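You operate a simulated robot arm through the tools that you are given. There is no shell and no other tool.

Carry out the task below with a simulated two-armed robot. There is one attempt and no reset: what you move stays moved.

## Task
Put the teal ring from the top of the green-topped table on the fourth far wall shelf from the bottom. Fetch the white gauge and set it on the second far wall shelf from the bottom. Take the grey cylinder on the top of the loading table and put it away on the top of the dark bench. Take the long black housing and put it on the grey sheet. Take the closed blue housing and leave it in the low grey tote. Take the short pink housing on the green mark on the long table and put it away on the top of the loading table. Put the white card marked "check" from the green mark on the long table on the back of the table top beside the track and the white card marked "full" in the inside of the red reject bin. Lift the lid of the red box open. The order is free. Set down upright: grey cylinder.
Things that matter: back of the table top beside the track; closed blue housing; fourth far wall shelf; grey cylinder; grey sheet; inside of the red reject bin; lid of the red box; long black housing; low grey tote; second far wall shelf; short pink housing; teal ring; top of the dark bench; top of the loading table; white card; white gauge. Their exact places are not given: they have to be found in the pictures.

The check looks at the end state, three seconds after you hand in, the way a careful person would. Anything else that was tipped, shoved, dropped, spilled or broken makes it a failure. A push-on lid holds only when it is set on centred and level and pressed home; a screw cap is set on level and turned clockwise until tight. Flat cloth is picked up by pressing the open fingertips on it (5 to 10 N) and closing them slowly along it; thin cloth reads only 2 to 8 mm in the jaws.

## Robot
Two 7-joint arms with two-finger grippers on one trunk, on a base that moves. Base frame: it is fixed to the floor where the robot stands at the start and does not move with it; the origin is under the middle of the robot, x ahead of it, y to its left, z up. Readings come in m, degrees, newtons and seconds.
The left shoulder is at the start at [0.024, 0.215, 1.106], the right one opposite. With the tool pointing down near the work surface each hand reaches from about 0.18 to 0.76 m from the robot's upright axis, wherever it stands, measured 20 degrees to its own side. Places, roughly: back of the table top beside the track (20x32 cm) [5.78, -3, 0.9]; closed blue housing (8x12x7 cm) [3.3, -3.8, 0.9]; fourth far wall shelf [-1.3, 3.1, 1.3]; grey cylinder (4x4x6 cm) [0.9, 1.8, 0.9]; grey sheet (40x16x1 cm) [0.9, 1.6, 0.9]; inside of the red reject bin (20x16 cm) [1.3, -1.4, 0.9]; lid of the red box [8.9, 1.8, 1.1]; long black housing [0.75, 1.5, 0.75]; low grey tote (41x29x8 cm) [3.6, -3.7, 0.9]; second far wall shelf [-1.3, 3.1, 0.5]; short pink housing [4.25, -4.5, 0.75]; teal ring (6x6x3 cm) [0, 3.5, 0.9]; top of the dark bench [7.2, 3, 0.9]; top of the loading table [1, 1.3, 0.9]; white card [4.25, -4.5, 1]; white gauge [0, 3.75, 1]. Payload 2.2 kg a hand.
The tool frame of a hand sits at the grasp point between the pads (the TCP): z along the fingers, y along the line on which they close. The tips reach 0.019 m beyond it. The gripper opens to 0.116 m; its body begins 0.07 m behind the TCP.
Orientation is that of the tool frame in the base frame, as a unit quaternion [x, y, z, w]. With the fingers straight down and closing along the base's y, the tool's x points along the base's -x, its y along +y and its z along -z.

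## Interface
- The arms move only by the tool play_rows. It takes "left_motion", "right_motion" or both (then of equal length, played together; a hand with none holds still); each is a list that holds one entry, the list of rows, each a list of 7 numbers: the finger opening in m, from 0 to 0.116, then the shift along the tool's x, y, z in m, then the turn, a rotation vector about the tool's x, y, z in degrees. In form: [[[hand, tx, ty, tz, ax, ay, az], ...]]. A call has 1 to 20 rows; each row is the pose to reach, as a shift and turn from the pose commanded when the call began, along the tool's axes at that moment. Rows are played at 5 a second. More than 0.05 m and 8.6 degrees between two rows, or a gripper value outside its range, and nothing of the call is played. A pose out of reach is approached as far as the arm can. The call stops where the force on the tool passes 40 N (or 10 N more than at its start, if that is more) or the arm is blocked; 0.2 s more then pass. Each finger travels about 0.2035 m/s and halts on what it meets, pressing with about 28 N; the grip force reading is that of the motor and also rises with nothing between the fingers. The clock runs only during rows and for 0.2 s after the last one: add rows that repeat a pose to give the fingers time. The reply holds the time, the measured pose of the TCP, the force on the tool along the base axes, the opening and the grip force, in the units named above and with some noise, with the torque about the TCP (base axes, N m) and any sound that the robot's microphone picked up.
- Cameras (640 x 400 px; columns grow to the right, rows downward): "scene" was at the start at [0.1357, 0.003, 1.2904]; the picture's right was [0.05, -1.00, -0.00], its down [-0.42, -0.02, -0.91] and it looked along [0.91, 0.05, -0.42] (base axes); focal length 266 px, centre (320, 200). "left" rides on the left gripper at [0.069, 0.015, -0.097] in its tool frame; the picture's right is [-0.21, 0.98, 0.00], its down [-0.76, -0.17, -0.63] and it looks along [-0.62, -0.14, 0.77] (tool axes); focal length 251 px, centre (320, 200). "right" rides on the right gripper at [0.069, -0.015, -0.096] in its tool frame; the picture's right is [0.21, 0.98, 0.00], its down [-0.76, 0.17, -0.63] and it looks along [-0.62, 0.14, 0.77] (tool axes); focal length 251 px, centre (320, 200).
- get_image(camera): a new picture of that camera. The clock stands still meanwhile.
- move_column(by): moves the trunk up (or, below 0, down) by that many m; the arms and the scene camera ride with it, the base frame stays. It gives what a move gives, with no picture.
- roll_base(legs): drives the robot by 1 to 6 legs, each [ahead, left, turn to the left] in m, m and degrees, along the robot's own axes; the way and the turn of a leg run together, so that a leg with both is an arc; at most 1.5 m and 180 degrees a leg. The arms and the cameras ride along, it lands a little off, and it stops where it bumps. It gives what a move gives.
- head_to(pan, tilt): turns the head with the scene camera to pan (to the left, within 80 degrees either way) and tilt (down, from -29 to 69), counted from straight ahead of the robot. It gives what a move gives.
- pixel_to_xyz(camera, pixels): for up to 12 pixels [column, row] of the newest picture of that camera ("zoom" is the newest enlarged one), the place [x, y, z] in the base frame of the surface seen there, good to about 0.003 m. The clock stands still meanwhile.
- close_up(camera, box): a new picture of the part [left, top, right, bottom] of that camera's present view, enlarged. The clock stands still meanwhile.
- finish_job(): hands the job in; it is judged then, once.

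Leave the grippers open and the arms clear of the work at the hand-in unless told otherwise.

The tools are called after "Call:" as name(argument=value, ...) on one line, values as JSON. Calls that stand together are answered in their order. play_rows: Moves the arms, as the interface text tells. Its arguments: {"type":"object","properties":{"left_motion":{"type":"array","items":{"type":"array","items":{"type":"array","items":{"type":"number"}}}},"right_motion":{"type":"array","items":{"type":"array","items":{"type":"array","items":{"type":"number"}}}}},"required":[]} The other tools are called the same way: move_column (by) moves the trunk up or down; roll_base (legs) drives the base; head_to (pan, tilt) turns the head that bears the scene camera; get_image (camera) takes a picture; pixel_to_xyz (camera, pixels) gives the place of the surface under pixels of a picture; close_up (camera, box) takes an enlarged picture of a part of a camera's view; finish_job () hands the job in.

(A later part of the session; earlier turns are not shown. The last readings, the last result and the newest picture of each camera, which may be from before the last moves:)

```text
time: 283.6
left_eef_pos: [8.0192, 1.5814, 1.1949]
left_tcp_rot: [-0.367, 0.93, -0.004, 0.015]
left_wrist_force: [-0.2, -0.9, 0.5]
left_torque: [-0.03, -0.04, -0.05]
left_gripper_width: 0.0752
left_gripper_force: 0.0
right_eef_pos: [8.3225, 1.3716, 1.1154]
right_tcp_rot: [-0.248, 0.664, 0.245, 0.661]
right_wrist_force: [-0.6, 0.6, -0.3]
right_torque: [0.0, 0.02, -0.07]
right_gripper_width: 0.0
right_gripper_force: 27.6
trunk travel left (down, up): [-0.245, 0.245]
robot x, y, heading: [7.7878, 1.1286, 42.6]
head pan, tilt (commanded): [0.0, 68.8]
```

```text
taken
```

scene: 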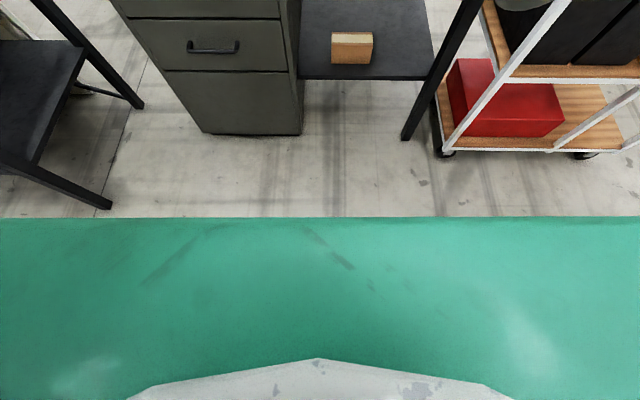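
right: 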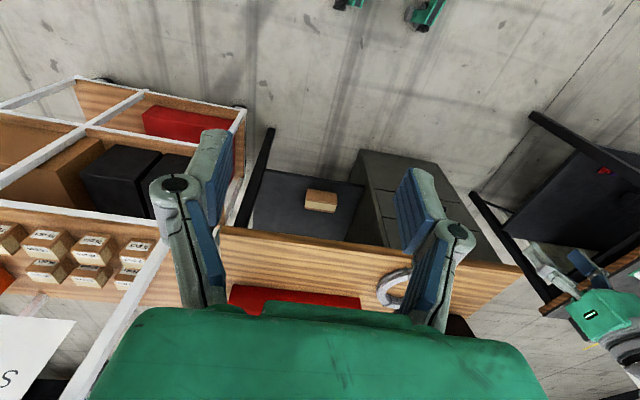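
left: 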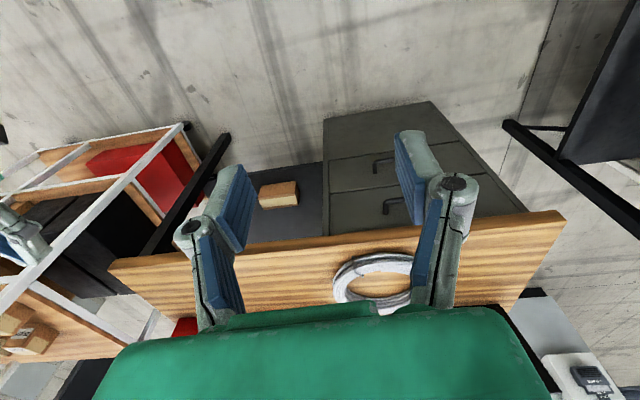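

The lean is transient after head turns and settles; I'll keep the head still while working the lid. I tuck the left hand (up 0.1, back 0.12), and then drive ahead 0.48 m and 0.1 m left.

Call:
play_rows(left_motion=[[[0.075, 0.03, 0, -0.025, 0, 0, 0], [0.075, 0.06, 0, -0.05, 0, 0, 0], [0.075, 0.09, 0, -0.075, 0, 0, 0], [0.075, 0.12, 0, -0.1, 0, 0, 0]]])

Call:
head_to(pan=-10, tilt=35)

Call:
roll_base(legs=[[0, 0.1, -1.5], [0.46, 0, 0]])

Call:
get_image(camera="scene")

```text
time: 284.8
left_eef_pos: [7.9224, 1.5058, 1.292]
left_tcp_rot: [-0.367, 0.93, -0.005, 0.015]
left_wrist_force: [-0.6, -0.4, 1.1]
left_torque: [-0.08, 0.03, 0.02]
left_gripper_width: 0.075
left_gripper_force: 0.1
right_eef_pos: [8.3141, 1.3795, 1.1151]
right_tcp_rot: [-0.25, 0.663, 0.245, 0.662]
right_wrist_force: [-0.5, -0.2, -0.9]
right_torque: [0.01, -0.01, -0.02]
right_gripper_width: 0.0
right_gripper_force: 27.6
trunk travel left (down, up): [-0.245, 0.245]
robot x, y, heading: [7.7836, 1.1336, 42.4]
head pan, tilt (commanded): [0.0, 68.8]
stopped in row 4 (left hand): the arm was blocked; the commanded pose is now the measured one
```

```text
time: 285.8
left_eef_pos: [7.9485, 1.4753, 1.2966]
left_tcp_rot: [-0.366, 0.93, 0.008, 0.01]
left_wrist_force: [0.9, -1.2, -0.8]
left_torque: [0.07, 0.07, -0.01]
left_gripper_width: 0.075
left_gripper_force: 0.1
right_eef_pos: [8.338, 1.3521, 1.1114]
right_tcp_rot: [-0.239, 0.667, 0.254, 0.659]
right_wrist_force: [1.3, -1.9, 0.1]
right_torque: [0.03, -0.02, 0.11]
right_gripper_width: 0.0
right_gripper_force: 28.1
trunk travel left (down, up): [-0.245, 0.245]
robot x, y, heading: [7.7891, 1.1292, 42.6]
head pan, tilt (commanded): [-10.0, 35.0]
```

```text
time: 289.3
left_eef_pos: [8.2055, 1.8857, 1.2884]
left_tcp_rot: [-0.352, 0.936, -0.011, 0.014]
left_wrist_force: [0.1, 0.4, -0.3]
left_torque: [-0.02, 0.08, 0.0]
left_gripper_width: 0.0749
left_gripper_force: 0.1
right_eef_pos: [8.5935, 1.7448, 1.1139]
right_tcp_rot: [-0.241, 0.667, 0.231, 0.666]
right_wrist_force: [-0.7, 0.8, -1.6]
right_torque: [0.12, -0.08, -0.06]
right_gripper_width: 0.0
right_gripper_force: 28.1
trunk travel left (down, up): [-0.245, 0.245]
robot x, y, heading: [8.0597, 1.509, 40.6]
head pan, tilt (commanded): [-10.0, 35.0]
```

```text
taken
```

scene: 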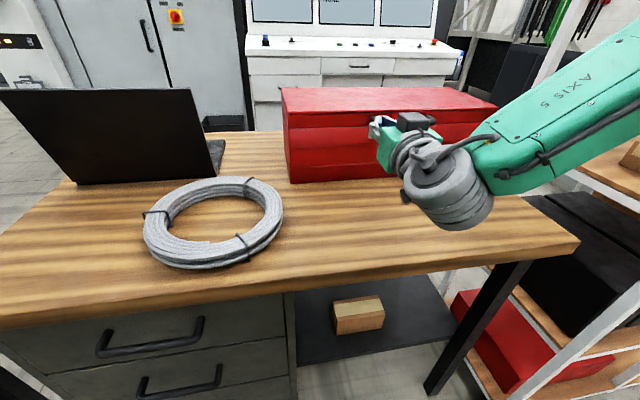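

The base is in place; the right fingertips are at depth 6.32, handle at 6.425. I check through the right wrist camera.

Call:
get_image(camera="right")

Call:
close_up(camera="scene", box=[270, 70, 510, 220])

```text
taken
```

right: 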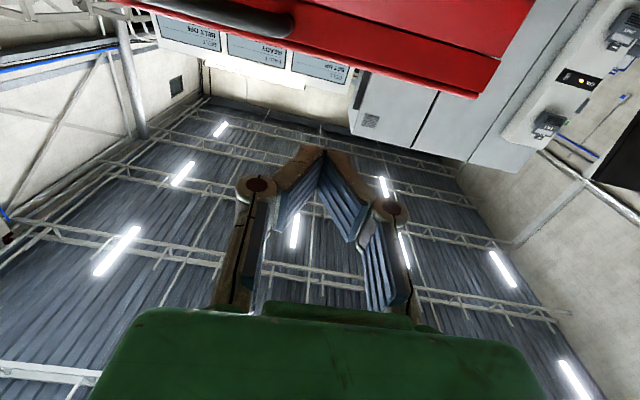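

```text
2.67 times, centred on (390, 145) of scene
```

zoom: 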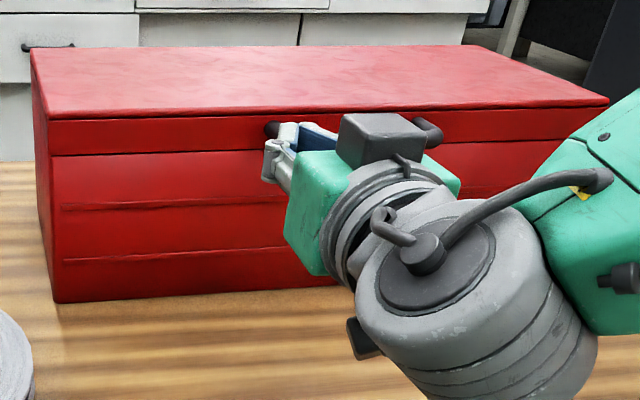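

Call:
pixel_to_xyz(camera="right", pixels=[[285, 25], [240, 15], [275, 30], [350, 60], [480, 40], [380, 15], [470, 90]])

Call:
pixel_to_xyz(camera="zoom", pixels=[[272, 130], [430, 125], [437, 135], [300, 115], [120, 135], [55, 150], [605, 110], [590, 130], [280, 140], [420, 118]])

```text
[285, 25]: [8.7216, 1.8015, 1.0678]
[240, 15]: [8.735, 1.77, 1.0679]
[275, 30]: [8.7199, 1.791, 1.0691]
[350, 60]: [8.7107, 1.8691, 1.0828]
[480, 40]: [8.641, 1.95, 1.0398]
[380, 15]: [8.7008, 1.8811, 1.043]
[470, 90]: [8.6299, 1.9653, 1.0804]
```

```text
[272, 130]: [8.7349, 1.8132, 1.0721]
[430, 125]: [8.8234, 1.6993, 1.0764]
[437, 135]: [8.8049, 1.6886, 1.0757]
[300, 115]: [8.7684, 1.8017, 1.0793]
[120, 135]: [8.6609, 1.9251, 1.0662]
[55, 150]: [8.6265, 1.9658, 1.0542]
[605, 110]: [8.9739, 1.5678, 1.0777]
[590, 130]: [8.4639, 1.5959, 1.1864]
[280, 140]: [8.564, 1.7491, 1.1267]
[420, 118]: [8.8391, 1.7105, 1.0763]
```

Bar underside is at z≈1.067, bar at depth 6.425. I lower the closed fingers to z≈1.045 and shift 0.096 m right, then check.

Call:
play_rows(right_motion=[[[0.0, 0.023, -0.032, 0, 0, 0, 0], [0.0, 0.046, -0.064, 0, 0, 0, 0], [0.0, 0.069, -0.096, 0, 0, 0, 0], [0.0, 0.069, -0.096, 0, 0, 0, 0]]])

Call:
get_image(camera="right")

Call:
get_image(camera="scene")

```text
time: 290.5
left_eef_pos: [8.2753, 1.793, 1.303]
left_tcp_rot: [-0.346, 0.938, 0.029, 0.004]
left_wrist_force: [1.5, -2.0, -1.2]
left_torque: [0.17, 0.14, 0.02]
left_gripper_width: 0.0749
left_gripper_force: 0.1
right_eef_pos: [8.6631, 1.6399, 1.04]
right_tcp_rot: [-0.2, 0.684, 0.238, 0.66]
right_wrist_force: [1.4, -1.8, -1.0]
right_torque: [0.03, -0.04, 0.24]
right_gripper_width: 0.0
right_gripper_force: 28.2
right hand out of reach, approached as far as the arm can: row 1, 2, 3, 4
trunk travel left (down, up): [-0.245, 0.245]
robot x, y, heading: [8.0684, 1.4994, 40.6]
head pan, tilt (commanded): [-10.0, 35.0]
stopped in row 4 (right hand): the arm was blocked; the commanded pose is now the measured one
```

```text
taken
```

right: 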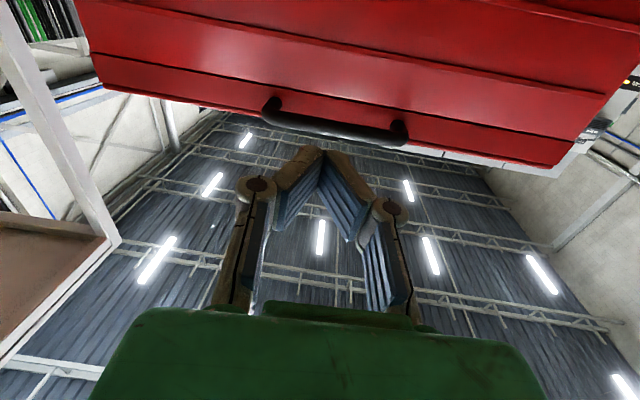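

```text
taken
```

scene: 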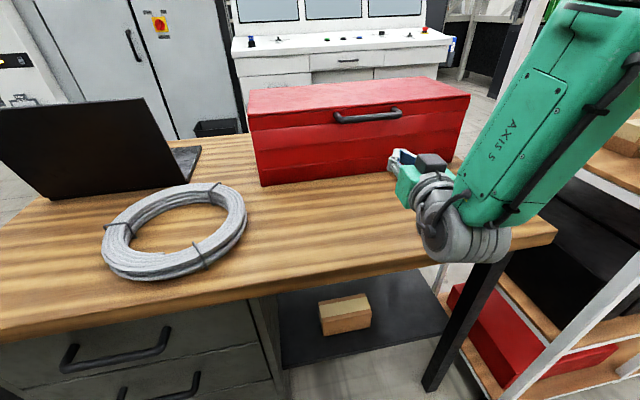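

The robot leaned again about 4° to the right and the arm stopped. I take a fresh reading without moving anything to see if it settles.

Call:
head_to(pan=-10, tilt=35)

Call:
play_rows(left_motion=[[[0.075, 0, 0, 0, 0, 0, 0], [0.075, 0, 0, 0, 0, 0, 0], [0.075, 0, 0, 0, 0, 0, 0], [0.075, 0, 0, 0, 0, 0, 0], [0.075, 0, 0, 0, 0, 0, 0]]])

```text
time: 291.1
left_eef_pos: [8.2493, 1.8225, 1.2998]
left_tcp_rot: [-0.348, 0.937, 0.014, 0.009]
left_wrist_force: [-0.5, -0.1, 1.1]
left_torque: [0.05, -0.02, -0.02]
left_gripper_width: 0.0751
left_gripper_force: 0.0
right_eef_pos: [8.6465, 1.6562, 1.0462]
right_tcp_rot: [-0.195, 0.686, 0.214, 0.667]
right_wrist_force: [0.8, -0.2, -0.2]
right_torque: [0.0, 0.03, 0.01]
right_gripper_width: 0.0
right_gripper_force: 28.1
trunk travel left (down, up): [-0.245, 0.245]
robot x, y, heading: [8.0704, 1.4999, 40.6]
head pan, tilt (commanded): [-10.0, 35.0]
```

```text
time: 292.3
left_eef_pos: [8.2596, 1.8072, 1.3029]
left_tcp_rot: [-0.347, 0.938, 0.022, 0.007]
left_wrist_force: [1.2, -1.5, -0.8]
left_torque: [0.09, 0.04, -0.04]
left_gripper_width: 0.0752
left_gripper_force: 0.0
right_eef_pos: [8.6505, 1.6525, 1.0442]
right_tcp_rot: [-0.205, 0.681, 0.236, 0.662]
right_wrist_force: [0.3, -1.4, -0.6]
right_torque: [0.02, -0.05, 0.05]
right_gripper_width: 0.0
right_gripper_force: 28.4
trunk travel left (down, up): [-0.245, 0.245]
robot x, y, heading: [8.0657, 1.503, 40.3]
head pan, tilt (commanded): [-10.0, 35.0]
```

The robot is slowly rocking. I back 0.35 m away from the table first, then inspect the base with the left wrist camera.

Call:
roll_base(legs=[[-0.35, 0, 0]])

Call:
play_rows(left_motion=[[[0.075, -0.02, 0, 0, 0, 8, 0], [0.075, -0.04, 0, 0, 0, 16, 0], [0.075, -0.06, 0, 0, 0, 24, 0], [0.075, -0.08, 0, 0, 0, 32, 0], [0.075, -0.1, 0, 0, 0, 40, 0], [0.075, -0.1, 0, 0, 0, 48, 0], [0.075, -0.1, 0, 0, 0, 48, 0]]])

Call:
get_image(camera="left")

Call:
get_image(camera="scene")

```text
time: 294.6
left_eef_pos: [7.9938, 1.5825, 1.3032]
left_tcp_rot: [-0.347, 0.938, 0.02, 0.008]
left_wrist_force: [0.3, -0.5, 0.6]
left_torque: [0.08, 0.0, 0.01]
left_gripper_width: 0.0747
left_gripper_force: 0.0
right_eef_pos: [8.39, 1.416, 1.0443]
right_tcp_rot: [-0.189, 0.688, 0.215, 0.667]
right_wrist_force: [0.3, -0.5, 0.4]
right_torque: [0.0, 0.01, 0.06]
right_gripper_width: 0.0
right_gripper_force: 27.8
trunk travel left (down, up): [-0.245, 0.245]
robot x, y, heading: [7.8077, 1.2742, 40.0]
head pan, tilt (commanded): [-10.0, 35.0]
```

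```text
time: 296.4
left_eef_pos: [8.0653, 1.577, 1.2997]
left_tcp_rot: [-0.327, 0.928, -0.037, -0.176]
left_wrist_force: [1.6, -1.4, -0.5]
left_torque: [0.19, 0.16, -0.1]
left_gripper_width: 0.0753
left_gripper_force: 0.0
left hand out of reach, approached as far as the arm can: row 3, 4, 5, 6, 7
right_eef_pos: [8.4255, 1.3606, 1.0301]
right_tcp_rot: [-0.156, 0.702, 0.194, 0.668]
right_wrist_force: [0.6, -0.5, -0.5]
right_torque: [0.04, -0.07, 0.09]
right_gripper_width: 0.0
right_gripper_force: 27.9
trunk travel left (down, up): [-0.245, 0.245]
robot x, y, heading: [7.8067, 1.2751, 40.0]
head pan, tilt (commanded): [-10.0, 35.0]
stopped in row 7 (left hand): the arm was blocked; the commanded pose is now the measured one
```

```text
taken
```

left: 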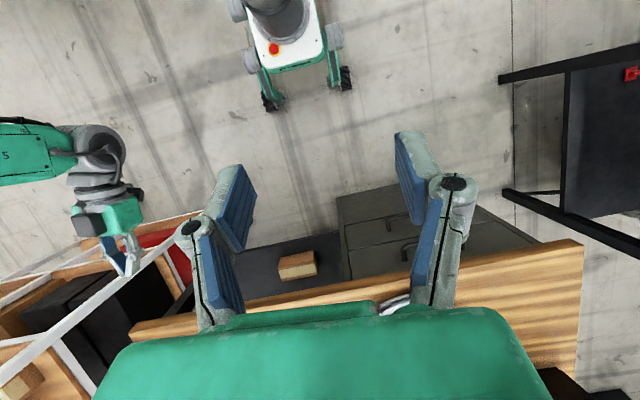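

```text
taken
```

scene: 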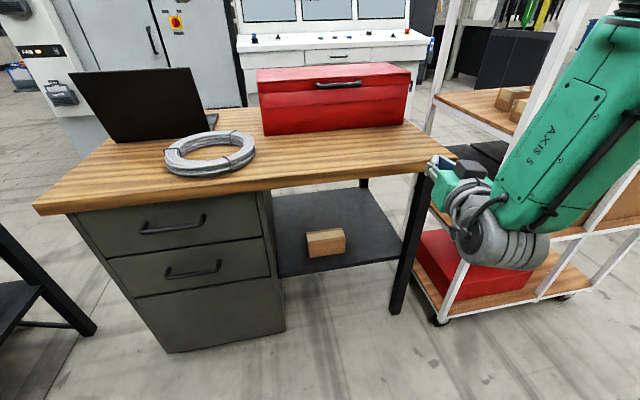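

I can see the robot's base at the top of the left wrist picture. I enlarge it to check the wheels.

Call:
close_up(camera="left", box=[210, 0, 370, 130])

Call:
pixel_to_xyz(camera="left", pixels=[[270, 100], [345, 80], [252, 60], [333, 35], [238, 8], [300, 60], [270, 110], [350, 92]])

```text
3.08 times, centred on (290, 65) of left
```

zoom: 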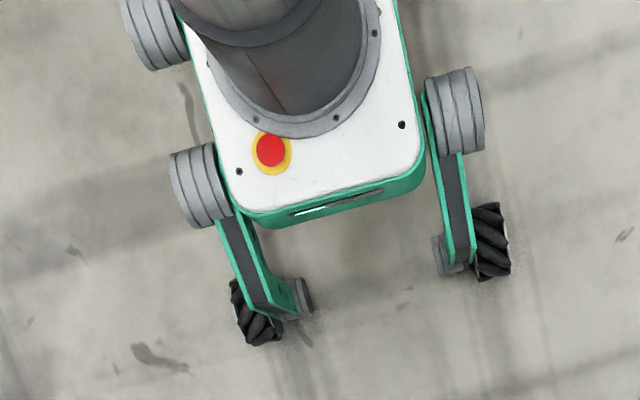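

```text
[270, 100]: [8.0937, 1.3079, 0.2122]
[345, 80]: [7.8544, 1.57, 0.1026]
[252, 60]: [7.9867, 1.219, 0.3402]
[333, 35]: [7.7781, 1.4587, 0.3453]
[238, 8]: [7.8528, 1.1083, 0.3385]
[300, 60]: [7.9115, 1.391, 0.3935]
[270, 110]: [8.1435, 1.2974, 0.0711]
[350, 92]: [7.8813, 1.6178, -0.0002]
```

The base stands free on its four wheels, nothing under them; it just sways on its suspension. I hold still for a few seconds to see the sway settle.

Call:
play_rows(left_motion=[[[0.075, 0, 0, 0, 0, 0, 0], [0.075, 0, 0, 0, 0, 0, 0], [0.075, 0, 0, 0, 0, 0, 0], [0.075, 0, 0, 0, 0, 0, 0], [0.075, 0, 0, 0, 0, 0, 0], [0.075, 0, 0, 0, 0, 0, 0], [0.075, 0, 0, 0, 0, 0, 0], [0.075, 0, 0, 0, 0, 0, 0], [0.075, 0, 0, 0, 0, 0, 0], [0.075, 0, 0, 0, 0, 0, 0]]])

Call:
play_rows(left_motion=[[[0.075, 0, 0, 0, 0, 0, 0], [0.075, 0, 0, 0, 0, 0, 0], [0.075, 0, 0, 0, 0, 0, 0]]])

```text
time: 298.8
left_eef_pos: [8.024, 1.629, 1.2987]
left_tcp_rot: [-0.328, 0.927, -0.056, -0.17]
left_wrist_force: [0.5, 0.2, -0.3]
left_torque: [0.04, 0.03, -0.01]
left_gripper_width: 0.0752
left_gripper_force: 0.1
right_eef_pos: [8.3905, 1.4035, 1.0439]
right_tcp_rot: [-0.169, 0.694, 0.183, 0.675]
right_wrist_force: [0.4, -0.4, -0.8]
right_torque: [0.0, 0.04, -0.03]
right_gripper_width: 0.0
right_gripper_force: 27.7
trunk travel left (down, up): [-0.245, 0.245]
robot x, y, heading: [7.7945, 1.2865, 40.1]
head pan, tilt (commanded): [-10.0, 35.0]
stopped in row 10 (left hand): the arm was blocked; the commanded pose is now the measured one
```

```text
time: 299.6
left_eef_pos: [8.0145, 1.6389, 1.2981]
left_tcp_rot: [-0.327, 0.928, -0.061, -0.168]
left_wrist_force: [-0.2, 0.3, 0.5]
left_torque: [-0.02, -0.05, 0.03]
left_gripper_width: 0.0748
left_gripper_force: 0.0
right_eef_pos: [8.3826, 1.4135, 1.0474]
right_tcp_rot: [-0.175, 0.692, 0.184, 0.676]
right_wrist_force: [0.5, -0.5, 0.3]
right_torque: [-0.04, 0.01, 0.03]
right_gripper_width: 0.0002
right_gripper_force: 28.0
trunk travel left (down, up): [-0.245, 0.245]
robot x, y, heading: [7.7908, 1.2858, 40.1]
head pan, tilt (commanded): [-10.0, 35.0]
```

The sway is dying out slowly. I wait another 4 s.

Call:
play_rows(left_motion=[[[0.075, 0, 0, 0, 0, 0, 0], [0.075, 0, 0, 0, 0, 0, 0], [0.075, 0, 0, 0, 0, 0, 0], [0.075, 0, 0, 0, 0, 0, 0], [0.075, 0, 0, 0, 0, 0, 0], [0.075, 0, 0, 0, 0, 0, 0], [0.075, 0, 0, 0, 0, 0, 0], [0.075, 0, 0, 0, 0, 0, 0], [0.075, 0, 0, 0, 0, 0, 0], [0.075, 0, 0, 0, 0, 0, 0], [0.075, 0, 0, 0, 0, 0, 0], [0.075, 0, 0, 0, 0, 0, 0], [0.075, 0, 0, 0, 0, 0, 0], [0.075, 0, 0, 0, 0, 0, 0], [0.075, 0, 0, 0, 0, 0, 0], [0.075, 0, 0, 0, 0, 0, 0], [0.075, 0, 0, 0, 0, 0, 0], [0.075, 0, 0, 0, 0, 0, 0], [0.075, 0, 0, 0, 0, 0, 0], [0.075, 0, 0, 0, 0, 0, 0]]])

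```text
time: 303.9
left_eef_pos: [8.0403, 1.6028, 1.3021]
left_tcp_rot: [-0.331, 0.927, -0.044, -0.172]
left_wrist_force: [1.2, -1.6, -1.0]
left_torque: [0.08, 0.06, -0.1]
left_gripper_width: 0.0748
left_gripper_force: 0.0
right_eef_pos: [8.4054, 1.3826, 1.0376]
right_tcp_rot: [-0.161, 0.697, 0.189, 0.673]
right_wrist_force: [0.8, -0.8, 0.3]
right_torque: [-0.01, -0.05, 0.08]
right_gripper_width: 0.0
right_gripper_force: 28.1
trunk travel left (down, up): [-0.245, 0.245]
robot x, y, heading: [7.7911, 1.2884, 40.3]
head pan, tilt (commanded): [-10.0, 35.0]
stopped in row 20 (left hand): the arm was blocked; the commanded pose is now the measured one
```

It keeps rocking with the arms in these outstretched, asymmetric poses. I bring both arms back to a compact symmetric pose and see if that steadies it.

Call:
play_rows(right_motion=[[[0.0, -0.01, 0.0, -0.01, 0, 8.2, 0], [0.0, -0.02, 0.0, -0.02, 0, 16.4, 0], [0.0, -0.03, 0.0, -0.03, 0, 24.6, 0], [0.0, -0.04, 0.0, -0.04, 0, 32.8, 0], [0.0, -0.05, 0.0, -0.05, 0, 41, 0], [0.0, -0.06, 0.0, -0.06, 0, 49.2, 0], [0.0, -0.07, 0.0, -0.07, 0, 57.4, 0], [0.0, -0.08, 0.0, -0.08, 0, 65.6, 0], [0.0, -0.09, 0.0, -0.09, 0, 73.8, 0], [0.0, -0.1, 0.0, -0.1, 0, 80, 0]]], left_motion=[[[0.075, 0, 0, 0.01, 0, -2, 0], [0.075, 0, 0, 0.02, 0, -4, 0], [0.075, 0, 0, 0.03, 0, -6, 0], [0.075, 0, 0, 0.04, 0, -8, 0], [0.075, 0, 0, 0.05, 0, -10, 0], [0.075, 0, 0, 0.06, 0, -12, 0], [0.075, 0, 0, 0.07, 0, -14, 0], [0.075, 0, 0, 0.08, 0, -16, 0], [0.075, 0, 0, 0.09, 0, -18, 0], [0.075, 0, 0, 0.1, 0, -20, 0]]])

Call:
play_rows(left_motion=[[[0.075, 0, 0, 0, 0, 0, 0], [0.075, 0, 0, 0, 0, 0, 0], [0.075, 0, 0, 0, 0, 0, 0], [0.075, 0, 0, 0, 0, 0, 0], [0.075, 0, 0, 0, 0, 0, 0], [0.075, 0, 0, 0, 0, 0, 0]]])

Call:
play_rows(left_motion=[[[0.075, 0, 0, 0, 0, 0, 0], [0.075, 0, 0, 0, 0, 0, 0], [0.075, 0, 0, 0, 0, 0, 0], [0.075, 0, 0, 0, 0, 0, 0], [0.075, 0, 0, 0, 0, 0, 0], [0.075, 0, 0, 0, 0, 0, 0]]])

```text
time: 306.4
left_eef_pos: [7.9815, 1.6142, 1.2082]
left_tcp_rot: [-0.336, 0.942, 0.001, -0.002]
left_wrist_force: [-0.1, 0.3, 1.0]
left_torque: [-0.02, -0.01, -0.04]
left_gripper_width: 0.0751
left_gripper_force: 0.1
right_eef_pos: [8.294, 1.3606, 1.1497]
right_tcp_rot: [-0.26, 0.962, 0.034, 0.074]
right_wrist_force: [0.1, -0.7, 0.3]
right_torque: [0.01, -0.04, 0.03]
right_gripper_width: 0.0
right_gripper_force: 28.1
trunk travel left (down, up): [-0.245, 0.245]
robot x, y, heading: [7.7807, 1.293, 40.3]
head pan, tilt (commanded): [-10.0, 35.0]
stopped in row 10 (left hand): the arm was blocked; the commanded pose is now the measured one
```

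```text
time: 307.8
left_eef_pos: [7.9776, 1.6204, 1.2084]
left_tcp_rot: [-0.338, 0.941, -0.002, -0.002]
left_wrist_force: [-0.7, 0.6, 0.7]
left_torque: [-0.02, -0.05, -0.03]
left_gripper_width: 0.075
left_gripper_force: 0.0
right_eef_pos: [8.2907, 1.3669, 1.1506]
right_tcp_rot: [-0.261, 0.962, 0.034, 0.074]
right_wrist_force: [-0.5, 0.6, -0.9]
right_torque: [-0.07, -0.03, 0.0]
right_gripper_width: 0.0
right_gripper_force: 28.0
trunk travel left (down, up): [-0.245, 0.245]
robot x, y, heading: [7.7836, 1.2982, 40.2]
head pan, tilt (commanded): [-10.0, 35.0]
```

```text
time: 309.1
left_eef_pos: [8.0021, 1.59, 1.2091]
left_tcp_rot: [-0.335, 0.942, 0.012, -0.007]
left_wrist_force: [0.7, 0.0, -0.4]
left_torque: [0.02, 0.01, 0.03]
left_gripper_width: 0.075
left_gripper_force: 0.1
right_eef_pos: [8.313, 1.3396, 1.1441]
right_tcp_rot: [-0.258, 0.962, 0.045, 0.07]
right_wrist_force: [0.4, -0.2, 0.5]
right_torque: [-0.01, 0.04, 0.0]
right_gripper_width: 0.0002
right_gripper_force: 27.7
trunk travel left (down, up): [-0.245, 0.245]
robot x, y, heading: [7.7906, 1.2933, 40.3]
head pan, tilt (commanded): [-10.0, 35.0]
```

Still swaying by ~4 cm. I test whether it is the floor here: drive 0.5 m back (toward the open area) and read twice.

Call:
roll_base(legs=[[-0.1, 0.6, 0]])

Call:
play_rows(left_motion=[[[0.075, 0, 0, 0, 0, 0, 0], [0.075, 0, 0, 0, 0, 0, 0], [0.075, 0, 0, 0, 0, 0, 0], [0.075, 0, 0, 0, 0, 0, 0], [0.075, 0, 0, 0, 0, 0, 0]]])

Call:
play_rows(left_motion=[[[0.075, 0, 0, 0, 0, 0, 0], [0.075, 0, 0, 0, 0, 0, 0], [0.075, 0, 0, 0, 0, 0, 0], [0.075, 0, 0, 0, 0, 0, 0], [0.075, 0, 0, 0, 0, 0, 0]]])

Call:
play_rows(left_motion=[[[0.075, 0, 0, 0, 0, 0, 0], [0.075, 0, 0, 0, 0, 0, 0], [0.075, 0, 0, 0, 0, 0, 0], [0.075, 0, 0, 0, 0, 0, 0], [0.075, 0, 0, 0, 0, 0, 0]]])

```text
time: 312.6
left_eef_pos: [7.5402, 1.9817, 1.2096]
left_tcp_rot: [-0.334, 0.943, 0.015, -0.008]
left_wrist_force: [-1.0, -0.2, -0.4]
left_torque: [0.04, 0.0, 0.0]
left_gripper_width: 0.075
left_gripper_force: 0.1
right_eef_pos: [7.8496, 1.731, 1.1416]
right_tcp_rot: [-0.256, 0.963, 0.048, 0.068]
right_wrist_force: [-0.3, -0.5, 0.6]
right_torque: [0.07, 0.03, 0.02]
right_gripper_width: 0.0
right_gripper_force: 27.1
trunk travel left (down, up): [-0.245, 0.245]
robot x, y, heading: [7.3207, 1.6879, 39.8]
head pan, tilt (commanded): [-10.0, 35.0]
```

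```text
time: 313.8
left_eef_pos: [7.511, 2.0131, 1.209]
left_tcp_rot: [-0.334, 0.942, -0.002, -0.001]
left_wrist_force: [-0.2, 0.3, 1.2]
left_torque: [-0.04, -0.06, 0.01]
left_gripper_width: 0.075
left_gripper_force: 0.1
right_eef_pos: [7.8218, 1.7611, 1.1523]
right_tcp_rot: [-0.259, 0.962, 0.034, 0.076]
right_wrist_force: [-1.4, 0.4, 0.7]
right_torque: [-0.02, -0.03, -0.01]
right_gripper_width: 0.0
right_gripper_force: 28.0
trunk travel left (down, up): [-0.245, 0.245]
robot x, y, heading: [7.3179, 1.6939, 40.5]
head pan, tilt (commanded): [-10.0, 35.0]
```

```text
time: 315.0
left_eef_pos: [7.5258, 1.9961, 1.2088]
left_tcp_rot: [-0.332, 0.943, 0.006, -0.005]
left_wrist_force: [-0.3, -0.6, -0.3]
left_torque: [-0.02, 0.01, 0.03]
left_gripper_width: 0.075
left_gripper_force: 0.0
right_eef_pos: [7.8369, 1.7433, 1.1477]
right_tcp_rot: [-0.257, 0.963, 0.041, 0.071]
right_wrist_force: [-0.3, 0.8, 0.0]
right_torque: [-0.01, 0.02, 0.0]
right_gripper_width: 0.0
right_gripper_force: 28.1
trunk travel left (down, up): [-0.245, 0.245]
robot x, y, heading: [7.3246, 1.6885, 40.3]
head pan, tilt (commanded): [-10.0, 35.0]
```

```text
time: 316.2
left_eef_pos: [7.5326, 1.9891, 1.2084]
left_tcp_rot: [-0.333, 0.943, 0.01, -0.005]
left_wrist_force: [-0.1, -1.0, -0.7]
left_torque: [0.01, 0.0, -0.03]
left_gripper_width: 0.0748
left_gripper_force: 0.0
right_eef_pos: [7.8429, 1.7367, 1.1471]
right_tcp_rot: [-0.257, 0.963, 0.045, 0.07]
right_wrist_force: [0.5, -0.4, -0.4]
right_torque: [0.02, 0.02, 0.01]
right_gripper_width: 0.0
right_gripper_force: 28.1
trunk travel left (down, up): [-0.245, 0.245]
robot x, y, heading: [7.3243, 1.6882, 40.0]
head pan, tilt (commanded): [-10.0, 35.0]
```

The sway travels with the robot. I try a lower, symmetric stance: both hands 0.4 m ahead and 0.25 m to the sides, trunk 0.2 m lower, and watch.

Call:
play_rows(left_motion=[[[0.075, -0.01, 0.03, 0, 0, 0, 0], [0.075, -0.02, 0.06, 0, 0, 0, 0], [0.075, -0.03, 0.09, 0, 0, 0, 0], [0.075, -0.04, 0.12, 0, 0, 0, 0], [0.075, -0.05, 0.15, 0, 0, 0, 0], [0.075, -0.05, 0.15, 0, 0, 0, 0]]], right_motion=[[[0.02, 0, 0.01, 0, -2, 2, 0], [0.04, 0, 0.02, 0, -4, 4, 0], [0.06, 0, 0.03, 0, -5, 6, 0], [0.075, 0.01, 0.04, 0, -5, 8, 0], [0.075, 0.02, 0.05, 0, -5, 8, 0], [0.075, 0.02, 0.05, 0, -5, 8, 0]]])

Call:
move_column(by=-0.2)

Call:
play_rows(left_motion=[[[0.075, 0, 0, 0, 0, 0, 0], [0.075, 0, 0, 0, 0, 0, 0], [0.075, 0, 0, 0, 0, 0, 0], [0.075, 0, 0, 0, 0, 0, 0], [0.075, 0, 0, 0, 0, 0, 0]]])

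Call:
play_rows(left_motion=[[[0.075, 0, 0, 0, 0, 0, 0], [0.075, 0, 0, 0, 0, 0, 0], [0.075, 0, 0, 0, 0, 0, 0], [0.075, 0, 0, 0, 0, 0, 0], [0.075, 0, 0, 0, 0, 0, 0]]])

Call:
play_rows(left_motion=[[[0.075, 0, 0, 0, 0, 0, 0], [0.075, 0, 0, 0, 0, 0, 0], [0.075, 0, 0, 0, 0, 0, 0], [0.075, 0, 0, 0, 0, 0, 0], [0.075, 0, 0, 0, 0, 0, 0]]])

```text
time: 317.6
left_eef_pos: [7.4721, 2.1433, 1.2098]
left_tcp_rot: [-0.333, 0.943, 0.007, -0.004]
left_wrist_force: [-0.2, -1.7, -0.5]
left_torque: [0.0, 0.02, -0.01]
left_gripper_width: 0.075
left_gripper_force: 0.1
right_eef_pos: [7.7965, 1.7753, 1.1453]
right_tcp_rot: [-0.262, 0.963, 0.066, -0.007]
right_wrist_force: [-0.1, 1.1, 0.8]
right_torque: [0.02, -0.02, -0.01]
right_gripper_width: 0.0749
right_gripper_force: 0.0
trunk travel left (down, up): [-0.245, 0.245]
robot x, y, heading: [7.3233, 1.6874, 40.0]
head pan, tilt (commanded): [-10.0, 35.0]
```

```text
time: 319.8
left_eef_pos: [7.4515, 2.1651, 1.005]
left_tcp_rot: [-0.334, 0.942, -0.005, 0.0]
left_wrist_force: [-0.4, 0.5, 0.3]
left_torque: [-0.11, -0.08, 0.02]
left_gripper_width: 0.075
left_gripper_force: 0.1
right_eef_pos: [7.778, 1.7978, 0.9522]
right_tcp_rot: [-0.264, 0.963, 0.055, -0.002]
right_wrist_force: [-0.8, 0.3, 0.7]
right_torque: [-0.07, -0.06, 0.06]
right_gripper_width: 0.0749
right_gripper_force: 0.0
trunk travel left (down, up): [-0.045, 0.445]
robot x, y, heading: [7.3192, 1.694, 40.1]
head pan, tilt (commanded): [-10.0, 35.0]
```

```text
time: 321.0
left_eef_pos: [7.4812, 2.1309, 1.0127]
left_tcp_rot: [-0.332, 0.943, 0.013, -0.007]
left_wrist_force: [-0.1, -1.0, -0.2]
left_torque: [0.08, 0.03, 0.02]
left_gripper_width: 0.075
left_gripper_force: 0.0
right_eef_pos: [7.8059, 1.7646, 0.9437]
right_tcp_rot: [-0.261, 0.963, 0.072, -0.01]
right_wrist_force: [1.4, -0.7, 0.1]
right_torque: [0.1, 0.07, 0.02]
right_gripper_width: 0.0751
right_gripper_force: 0.1
trunk travel left (down, up): [-0.045, 0.445]
robot x, y, heading: [7.3241, 1.6837, 40.3]
head pan, tilt (commanded): [-10.0, 35.0]
```

```text
time: 322.2
left_eef_pos: [7.4563, 2.1608, 1.0065]
left_tcp_rot: [-0.335, 0.942, -0.002, -0.001]
left_wrist_force: [-0.2, 0.7, 0.2]
left_torque: [-0.06, -0.05, -0.01]
left_gripper_width: 0.0748
left_gripper_force: 0.0
right_eef_pos: [7.7815, 1.7947, 0.9509]
right_tcp_rot: [-0.263, 0.963, 0.057, -0.002]
right_wrist_force: [-0.8, 0.4, -0.3]
right_torque: [-0.07, -0.03, -0.01]
right_gripper_width: 0.0748
right_gripper_force: 0.0
trunk travel left (down, up): [-0.045, 0.445]
robot x, y, heading: [7.318, 1.6929, 40.3]
head pan, tilt (commanded): [-10.0, 35.0]
```

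```text
time: 323.4
left_eef_pos: [7.4773, 2.1361, 1.0133]
left_tcp_rot: [-0.333, 0.943, 0.011, -0.006]
left_wrist_force: [0.7, 0.0, 0.2]
left_torque: [0.03, 0.04, -0.02]
left_gripper_width: 0.0753
left_gripper_force: 0.0
right_eef_pos: [7.8017, 1.7693, 0.945]
right_tcp_rot: [-0.261, 0.963, 0.069, -0.008]
right_wrist_force: [0.5, 0.2, 0.4]
right_torque: [0.08, 0.07, -0.01]
right_gripper_width: 0.0749
right_gripper_force: 0.0
trunk travel left (down, up): [-0.045, 0.445]
robot x, y, heading: [7.3255, 1.6892, 40.0]
head pan, tilt (commanded): [-10.0, 35.0]
```

The sway has a period of about 2.4 s. I watch it with the arms passive through several no-op head commands, to see if it decays.

Call:
head_to(pan=-10, tilt=35)

Call:
head_to(pan=-10, tilt=35)

Call:
head_to(pan=-10, tilt=35)

Call:
head_to(pan=-10, tilt=35)

Call:
head_to(pan=-10, tilt=35)

Call:
head_to(pan=-10, tilt=35)

```text
time: 324.0
left_eef_pos: [7.4652, 2.1506, 1.0092]
left_tcp_rot: [-0.335, 0.942, 0.004, -0.003]
left_wrist_force: [0.3, 0.1, -0.5]
left_torque: [-0.02, 0.0, 0.01]
left_gripper_width: 0.0748
left_gripper_force: 0.1
right_eef_pos: [7.7912, 1.7814, 0.9483]
right_tcp_rot: [-0.263, 0.963, 0.063, -0.006]
right_wrist_force: [0.2, 1.1, -1.3]
right_torque: [0.0, 0.02, 0.0]
right_gripper_width: 0.0749
right_gripper_force: 0.1
trunk travel left (down, up): [-0.045, 0.445]
robot x, y, heading: [7.323, 1.6892, 40.0]
head pan, tilt (commanded): [-10.0, 35.0]
```

```text
time: 324.6
left_eef_pos: [7.4604, 2.1565, 1.0073]
left_tcp_rot: [-0.334, 0.943, 0.002, -0.002]
left_wrist_force: [1.6, -0.3, 0.7]
left_torque: [0.02, 0.01, 0.0]
left_gripper_width: 0.0751
left_gripper_force: 0.0
right_eef_pos: [7.7849, 1.7889, 0.9488]
right_tcp_rot: [-0.263, 0.963, 0.059, -0.004]
right_wrist_force: [-0.3, 0.8, -0.3]
right_torque: [-0.01, -0.01, 0.0]
right_gripper_width: 0.0752
right_gripper_force: 0.0
trunk travel left (down, up): [-0.045, 0.445]
robot x, y, heading: [7.3186, 1.6941, 39.9]
head pan, tilt (commanded): [-10.0, 35.0]
```

```text
time: 325.2
left_eef_pos: [7.4674, 2.1464, 1.0095]
left_tcp_rot: [-0.335, 0.942, 0.005, -0.003]
left_wrist_force: [0.4, -0.3, -0.9]
left_torque: [-0.03, 0.02, 0.05]
left_gripper_width: 0.0752
left_gripper_force: 0.1
right_eef_pos: [7.7938, 1.7794, 0.9468]
right_tcp_rot: [-0.263, 0.963, 0.065, -0.007]
right_wrist_force: [-0.2, -0.2, -0.2]
right_torque: [0.01, 0.02, 0.01]
right_gripper_width: 0.0751
right_gripper_force: 0.1
trunk travel left (down, up): [-0.045, 0.445]
robot x, y, heading: [7.3243, 1.6872, 40.0]
head pan, tilt (commanded): [-10.0, 35.0]
```

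```text
time: 325.8
left_eef_pos: [7.4723, 2.1422, 1.0108]
left_tcp_rot: [-0.333, 0.943, 0.008, -0.005]
left_wrist_force: [0.2, -0.1, -0.1]
left_torque: [0.01, 0.04, 0.01]
left_gripper_width: 0.075
left_gripper_force: 0.0
right_eef_pos: [7.7971, 1.775, 0.9462]
right_tcp_rot: [-0.262, 0.963, 0.066, -0.006]
right_wrist_force: [0.8, 0.3, -0.7]
right_torque: [0.01, 0.06, -0.01]
right_gripper_width: 0.0748
right_gripper_force: 0.0
trunk travel left (down, up): [-0.045, 0.445]
robot x, y, heading: [7.3233, 1.6903, 40.1]
head pan, tilt (commanded): [-10.0, 35.0]
```

```text
time: 326.4
left_eef_pos: [7.4668, 2.1488, 1.0095]
left_tcp_rot: [-0.334, 0.942, 0.004, -0.003]
left_wrist_force: [-0.1, -1.4, -0.2]
left_torque: [0.02, 0.01, -0.01]
left_gripper_width: 0.0752
left_gripper_force: 0.1
right_eef_pos: [7.7913, 1.7809, 0.9479]
right_tcp_rot: [-0.263, 0.963, 0.062, -0.006]
right_wrist_force: [-1.1, 0.4, 0.5]
right_torque: [-0.02, -0.01, 0.0]
right_gripper_width: 0.075
right_gripper_force: 0.2
trunk travel left (down, up): [-0.045, 0.445]
robot x, y, heading: [7.3203, 1.6864, 40.0]
head pan, tilt (commanded): [-10.0, 35.0]
```

```text
time: 327.0
left_eef_pos: [7.4654, 2.1496, 1.0088]
left_tcp_rot: [-0.334, 0.943, 0.003, -0.003]
left_wrist_force: [-0.7, 0.6, 0.5]
left_torque: [-0.01, 0.0, 0.02]
left_gripper_width: 0.0751
left_gripper_force: 0.1
right_eef_pos: [7.7913, 1.7826, 0.9484]
right_tcp_rot: [-0.262, 0.963, 0.062, -0.006]
right_wrist_force: [0.6, 0.3, 0.2]
right_torque: [-0.01, 0.01, 0.0]
right_gripper_width: 0.075
right_gripper_force: 0.1
trunk travel left (down, up): [-0.045, 0.445]
robot x, y, heading: [7.3197, 1.6905, 40.1]
head pan, tilt (commanded): [-10.0, 35.0]
```

With the arms passive the sway dies out within seconds, and the low trunk helps. So I'll move gently and let it settle before contacts. Now I level and re-yaw the right hand (it is 10° off), with the trunk raised 0.15 m.

Call:
move_column(by=0.15)

Call:
play_rows(right_motion=[[[0.05, 0, 0, 0, 2, 0.4, -3], [0.03, 0, 0, 0, 4, 0.8, -6], [0.0, 0, 0, 0, 6, 1, -8.5], [0.0, 0, 0, 0, 7, 1.2, -10], [0.0, 0, 0, 0, 7, 1.2, -10]]])

Call:
head_to(pan=-10, tilt=35)

Call:
head_to(pan=-10, tilt=35)

```text
time: 328.7
left_eef_pos: [7.4685, 2.1488, 1.1599]
left_tcp_rot: [-0.335, 0.942, 0.005, -0.004]
left_wrist_force: [-0.4, 0.2, 0.2]
left_torque: [0.03, -0.02, 0.01]
left_gripper_width: 0.0751
left_gripper_force: 0.1
right_eef_pos: [7.7927, 1.78, 1.0978]
right_tcp_rot: [-0.262, 0.963, 0.063, -0.006]
right_wrist_force: [0.6, 0.0, 0.0]
right_torque: [-0.01, 0.02, -0.02]
right_gripper_width: 0.0753
right_gripper_force: 0.0
trunk travel left (down, up): [-0.195, 0.295]
robot x, y, heading: [7.3188, 1.6893, 40.1]
head pan, tilt (commanded): [-10.0, 35.0]
```

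```text
time: 329.9
left_eef_pos: [7.4676, 2.1481, 1.1603]
left_tcp_rot: [-0.334, 0.943, 0.005, -0.003]
left_wrist_force: [0.6, -1.2, -0.3]
left_torque: [0.02, 0.0, 0.01]
left_gripper_width: 0.0752
left_gripper_force: 0.1
right_eef_pos: [7.7927, 1.7795, 1.0975]
right_tcp_rot: [-0.346, 0.938, 0.002, 0.006]
right_wrist_force: [0.1, -0.2, 0.1]
right_torque: [-0.01, 0.01, -0.02]
right_gripper_width: 0.0
right_gripper_force: 28.1
trunk travel left (down, up): [-0.195, 0.295]
robot x, y, heading: [7.322, 1.6875, 40.1]
head pan, tilt (commanded): [-10.0, 35.0]
```

```text
time: 330.5
left_eef_pos: [7.4672, 2.1474, 1.1597]
left_tcp_rot: [-0.334, 0.942, 0.005, -0.004]
left_wrist_force: [-0.5, -0.2, 0.7]
left_torque: [-0.02, 0.0, -0.03]
left_gripper_width: 0.0752
left_gripper_force: 0.0
right_eef_pos: [7.7934, 1.779, 1.0971]
right_tcp_rot: [-0.346, 0.938, 0.003, 0.006]
right_wrist_force: [0.1, 0.0, 0.5]
right_torque: [-0.03, 0.05, 0.01]
right_gripper_width: 0.0
right_gripper_force: 28.2
trunk travel left (down, up): [-0.195, 0.295]
robot x, y, heading: [7.3254, 1.6919, 40.1]
head pan, tilt (commanded): [-10.0, 35.0]
```

```text
time: 331.1
left_eef_pos: [7.4675, 2.1481, 1.1601]
left_tcp_rot: [-0.333, 0.943, 0.005, -0.003]
left_wrist_force: [0.2, 1.0, -0.5]
left_torque: [0.0, -0.02, 0.02]
left_gripper_width: 0.0751
left_gripper_force: 0.0
right_eef_pos: [7.7925, 1.7808, 1.0975]
right_tcp_rot: [-0.346, 0.938, 0.002, 0.006]
right_wrist_force: [-0.9, -0.6, -0.7]
right_torque: [-0.01, 0.04, 0.02]
right_gripper_width: 0.0001
right_gripper_force: 27.8
trunk travel left (down, up): [-0.195, 0.295]
robot x, y, heading: [7.3247, 1.6886, 39.8]
head pan, tilt (commanded): [-10.0, 35.0]
```

Stable now. I shift the base 0.63 m right, then pose the right hand horizontal.

Call:
roll_base(legs=[[0, -0.63, 0.5]])

Call:
play_rows(right_motion=[[[0.0, -0.012, -0.003, 0.004, 0, -7.4, 0], [0.0, -0.024, -0.006, 0.008, 0, -14.8, 0], [0.0, -0.036, -0.009, 0.012, 0, -22.2, 0], [0.0, -0.048, -0.012, 0.016, 0, -29.6, 0], [0.0, -0.06, -0.015, 0.02, 0, -37, 0], [0.0, -0.072, -0.018, 0.024, 0, -44.4, 0], [0.0, -0.084, -0.021, 0.028, 0, -51.8, 0], [0.0, -0.096, -0.024, 0.032, 0, -59.2, 0], [0.0, -0.108, -0.027, 0.036, 0, -66.6, 0], [0.0, -0.12, -0.03, 0.04, 0, -74, 0], [0.0, -0.132, -0.035, 0.045, 0, -81.4, 0], [0.0, -0.142, -0.04, 0.048, 0, -88, 0], [0.0, -0.142, -0.04, 0.048, 0, -88, 0]]])

Call:
head_to(pan=-10, tilt=35)

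Call:
get_image(camera="scene")

```text
time: 334.7
left_eef_pos: [7.877, 1.662, 1.1566]
left_tcp_rot: [-0.336, 0.942, 0.001, -0.002]
left_wrist_force: [0.6, -0.2, -0.7]
left_torque: [-0.04, -0.04, -0.01]
left_gripper_width: 0.075
left_gripper_force: 0.0
right_eef_pos: [8.2046, 1.2969, 1.0998]
right_tcp_rot: [-0.348, 0.937, -0.002, 0.006]
right_wrist_force: [-0.5, 0.9, 0.2]
right_torque: [-0.08, 0.0, 0.01]
right_gripper_width: 0.0001
right_gripper_force: 27.7
trunk travel left (down, up): [-0.195, 0.295]
robot x, y, heading: [7.7439, 1.1945, 40.4]
head pan, tilt (commanded): [-10.0, 35.0]
```

```text
time: 337.5
left_eef_pos: [7.8813, 1.6571, 1.1598]
left_tcp_rot: [-0.337, 0.941, 0.004, -0.002]
left_wrist_force: [-0.3, 0.1, -0.4]
left_torque: [-0.03, -0.03, 0.0]
left_gripper_width: 0.0752
left_gripper_force: 0.0
right_eef_pos: [8.324, 1.3478, 1.0592]
right_tcp_rot: [-0.272, 0.725, 0.221, 0.593]
right_wrist_force: [-0.7, -0.5, 0.3]
right_torque: [0.0, 0.0, 0.0]
right_gripper_width: 0.0
right_gripper_force: 28.3
right hand out of reach, approached as far as the arm can: row 11, 12, 13
trunk travel left (down, up): [-0.195, 0.295]
robot x, y, heading: [7.741, 1.1955, 40.4]
head pan, tilt (commanded): [-10.0, 35.0]
```

```text
time: 338.1
left_eef_pos: [7.8801, 1.6567, 1.1601]
left_tcp_rot: [-0.338, 0.941, 0.003, -0.002]
left_wrist_force: [0.3, -0.1, 0.2]
left_torque: [0.0, -0.03, 0.02]
left_gripper_width: 0.0752
left_gripper_force: 0.0
right_eef_pos: [8.3244, 1.3486, 1.0588]
right_tcp_rot: [-0.271, 0.726, 0.22, 0.593]
right_wrist_force: [-0.6, -0.8, -0.2]
right_torque: [-0.04, 0.03, -0.04]
right_gripper_width: 0.0001
right_gripper_force: 27.7
trunk travel left (down, up): [-0.195, 0.295]
robot x, y, heading: [7.7366, 1.1932, 40.5]
head pan, tilt (commanded): [-10.0, 35.0]
```

```text
taken
```

scene: 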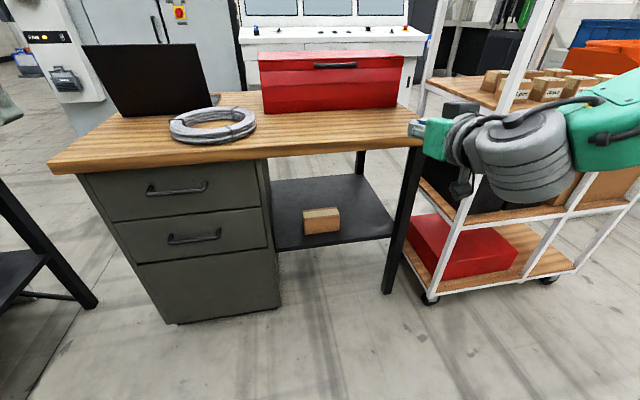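

Right hand is nearly horizontal (12° downward), aligned with the handle. I drive 0.48 m ahead and let it settle.

Call:
roll_base(legs=[[0.47, 0, 0]])

Call:
head_to(pan=-15, tilt=35)

Call:
head_to(pan=-15, tilt=35)

Call:
get_image(camera="scene")

Call:
get_image(camera="right")

```text
time: 341.0
left_eef_pos: [8.2532, 1.9676, 1.161]
left_tcp_rot: [-0.335, 0.942, 0.004, -0.003]
left_wrist_force: [-0.3, -0.3, 0.1]
left_torque: [-0.01, -0.01, -0.03]
left_gripper_width: 0.075
left_gripper_force: 0.1
right_eef_pos: [8.6945, 1.6573, 1.0569]
right_tcp_rot: [-0.27, 0.727, 0.219, 0.593]
right_wrist_force: [0.1, -0.1, 0.4]
right_torque: [0.01, 0.0, 0.0]
right_gripper_width: 0.0
right_gripper_force: 27.8
trunk travel left (down, up): [-0.195, 0.295]
robot x, y, heading: [8.1058, 1.5116, 40.4]
head pan, tilt (commanded): [-10.0, 35.0]
```

```text
time: 341.7
left_eef_pos: [8.2506, 1.9655, 1.1602]
left_tcp_rot: [-0.334, 0.942, 0.005, -0.002]
left_wrist_force: [-0.4, 0.6, 0.3]
left_torque: [-0.01, -0.01, -0.02]
left_gripper_width: 0.0748
left_gripper_force: 0.0
right_eef_pos: [8.6932, 1.655, 1.0585]
right_tcp_rot: [-0.268, 0.726, 0.218, 0.594]
right_wrist_force: [-0.8, 0.1, -0.7]
right_torque: [-0.02, 0.04, 0.02]
right_gripper_width: 0.0001
right_gripper_force: 27.9
trunk travel left (down, up): [-0.195, 0.295]
robot x, y, heading: [8.1113, 1.5082, 40.0]
head pan, tilt (commanded): [-15.0, 35.0]
```

```text
time: 342.3
left_eef_pos: [8.2497, 1.9659, 1.1615]
left_tcp_rot: [-0.335, 0.942, 0.005, -0.002]
left_wrist_force: [-0.4, 0.1, -0.4]
left_torque: [0.0, -0.02, 0.02]
left_gripper_width: 0.0752
left_gripper_force: 0.0
right_eef_pos: [8.6926, 1.6553, 1.0584]
right_tcp_rot: [-0.268, 0.726, 0.219, 0.594]
right_wrist_force: [0.0, -0.2, 1.2]
right_torque: [0.04, 0.01, 0.0]
right_gripper_width: 0.0002
right_gripper_force: 28.0
trunk travel left (down, up): [-0.195, 0.295]
robot x, y, heading: [8.112, 1.5093, 40.2]
head pan, tilt (commanded): [-15.0, 35.0]
```

```text
taken
```

scene: 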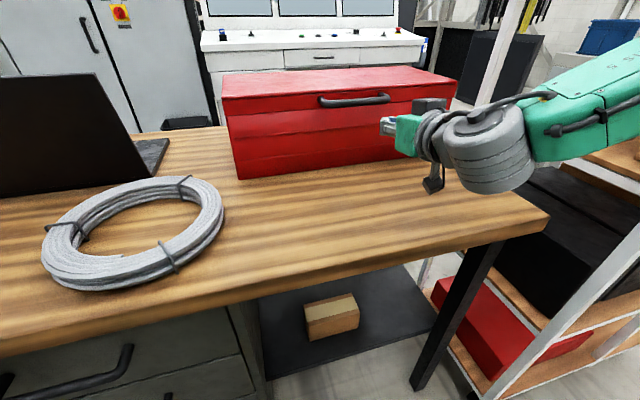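

```text
taken
```

right: 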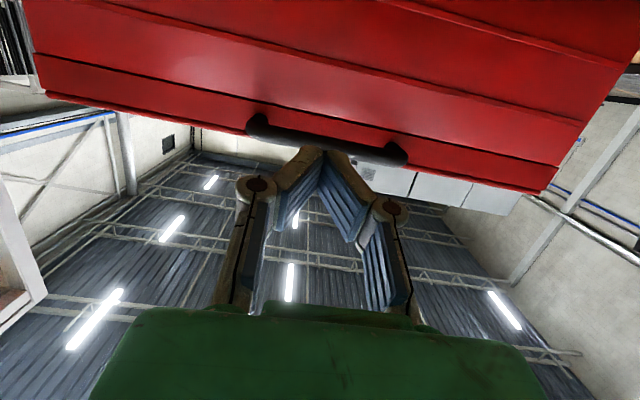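

Stable, and the fingertips (322,155) are right before the bar (325,138) in the wrist view. I read the bar's exact place.

Call:
pixel_to_xyz(camera="right", pixels=[[300, 135], [280, 132], [350, 143], [375, 150], [258, 125], [400, 152], [350, 120], [300, 105], [320, 158]])

```text
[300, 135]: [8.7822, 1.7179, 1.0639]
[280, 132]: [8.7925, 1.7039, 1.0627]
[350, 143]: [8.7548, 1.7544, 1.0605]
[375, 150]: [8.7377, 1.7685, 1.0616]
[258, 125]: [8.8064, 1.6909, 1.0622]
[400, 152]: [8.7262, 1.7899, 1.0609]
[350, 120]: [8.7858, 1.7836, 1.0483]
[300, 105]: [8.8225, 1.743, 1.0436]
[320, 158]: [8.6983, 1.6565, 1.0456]
```

Bar underside z≈1.062, centre along 5.348, depth 6.43. I lower the fingers to z≈1.041, level them by 10°, and shift 1.4 cm left.

Call:
play_rows(right_motion=[[[0.0, 0.004, 0.004, 0.001, 0, -2.5, 0], [0.0, 0.008, 0.008, 0.002, 0, -5, 0], [0.0, 0.012, 0.011, 0.0025, 0, -7.5, 0], [0.0, 0.0167, 0.014, 0.0034, 0, -10, 0], [0.0, 0.0167, 0.014, 0.0034, 0, -10, 0]]])

Call:
head_to(pan=-15, tilt=35)

Call:
get_image(camera="right")

```text
time: 343.5
left_eef_pos: [8.25, 1.9651, 1.1612]
left_tcp_rot: [-0.334, 0.942, 0.005, -0.002]
left_wrist_force: [0.3, 0.3, -0.4]
left_torque: [0.01, -0.04, 0.0]
left_gripper_width: 0.0752
left_gripper_force: 0.1
right_eef_pos: [8.6895, 1.6589, 1.0541]
right_tcp_rot: [-0.264, 0.712, 0.225, 0.61]
right_wrist_force: [-0.1, 0.4, 0.6]
right_torque: [-0.02, -0.02, 0.01]
right_gripper_width: 0.0
right_gripper_force: 28.7
right hand out of reach, approached as far as the arm can: row 2, 3, 4, 5
trunk travel left (down, up): [-0.195, 0.295]
robot x, y, heading: [8.1108, 1.5118, 40.0]
head pan, tilt (commanded): [-15.0, 35.0]
```

```text
time: 344.1
left_eef_pos: [8.2504, 1.9663, 1.1613]
left_tcp_rot: [-0.335, 0.942, 0.005, -0.002]
left_wrist_force: [0.7, -0.7, 0.8]
left_torque: [0.01, 0.04, 0.01]
left_gripper_width: 0.0752
left_gripper_force: 0.0
right_eef_pos: [8.6906, 1.6592, 1.0549]
right_tcp_rot: [-0.264, 0.713, 0.225, 0.61]
right_wrist_force: [0.0, 0.2, 0.3]
right_torque: [0.01, 0.02, -0.02]
right_gripper_width: 0.0001
right_gripper_force: 28.2
trunk travel left (down, up): [-0.195, 0.295]
robot x, y, heading: [8.1103, 1.5097, 40.2]
head pan, tilt (commanded): [-15.0, 35.0]
```

```text
taken
```

right: 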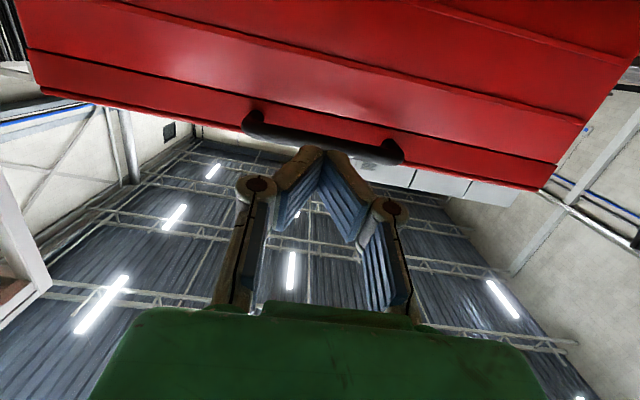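

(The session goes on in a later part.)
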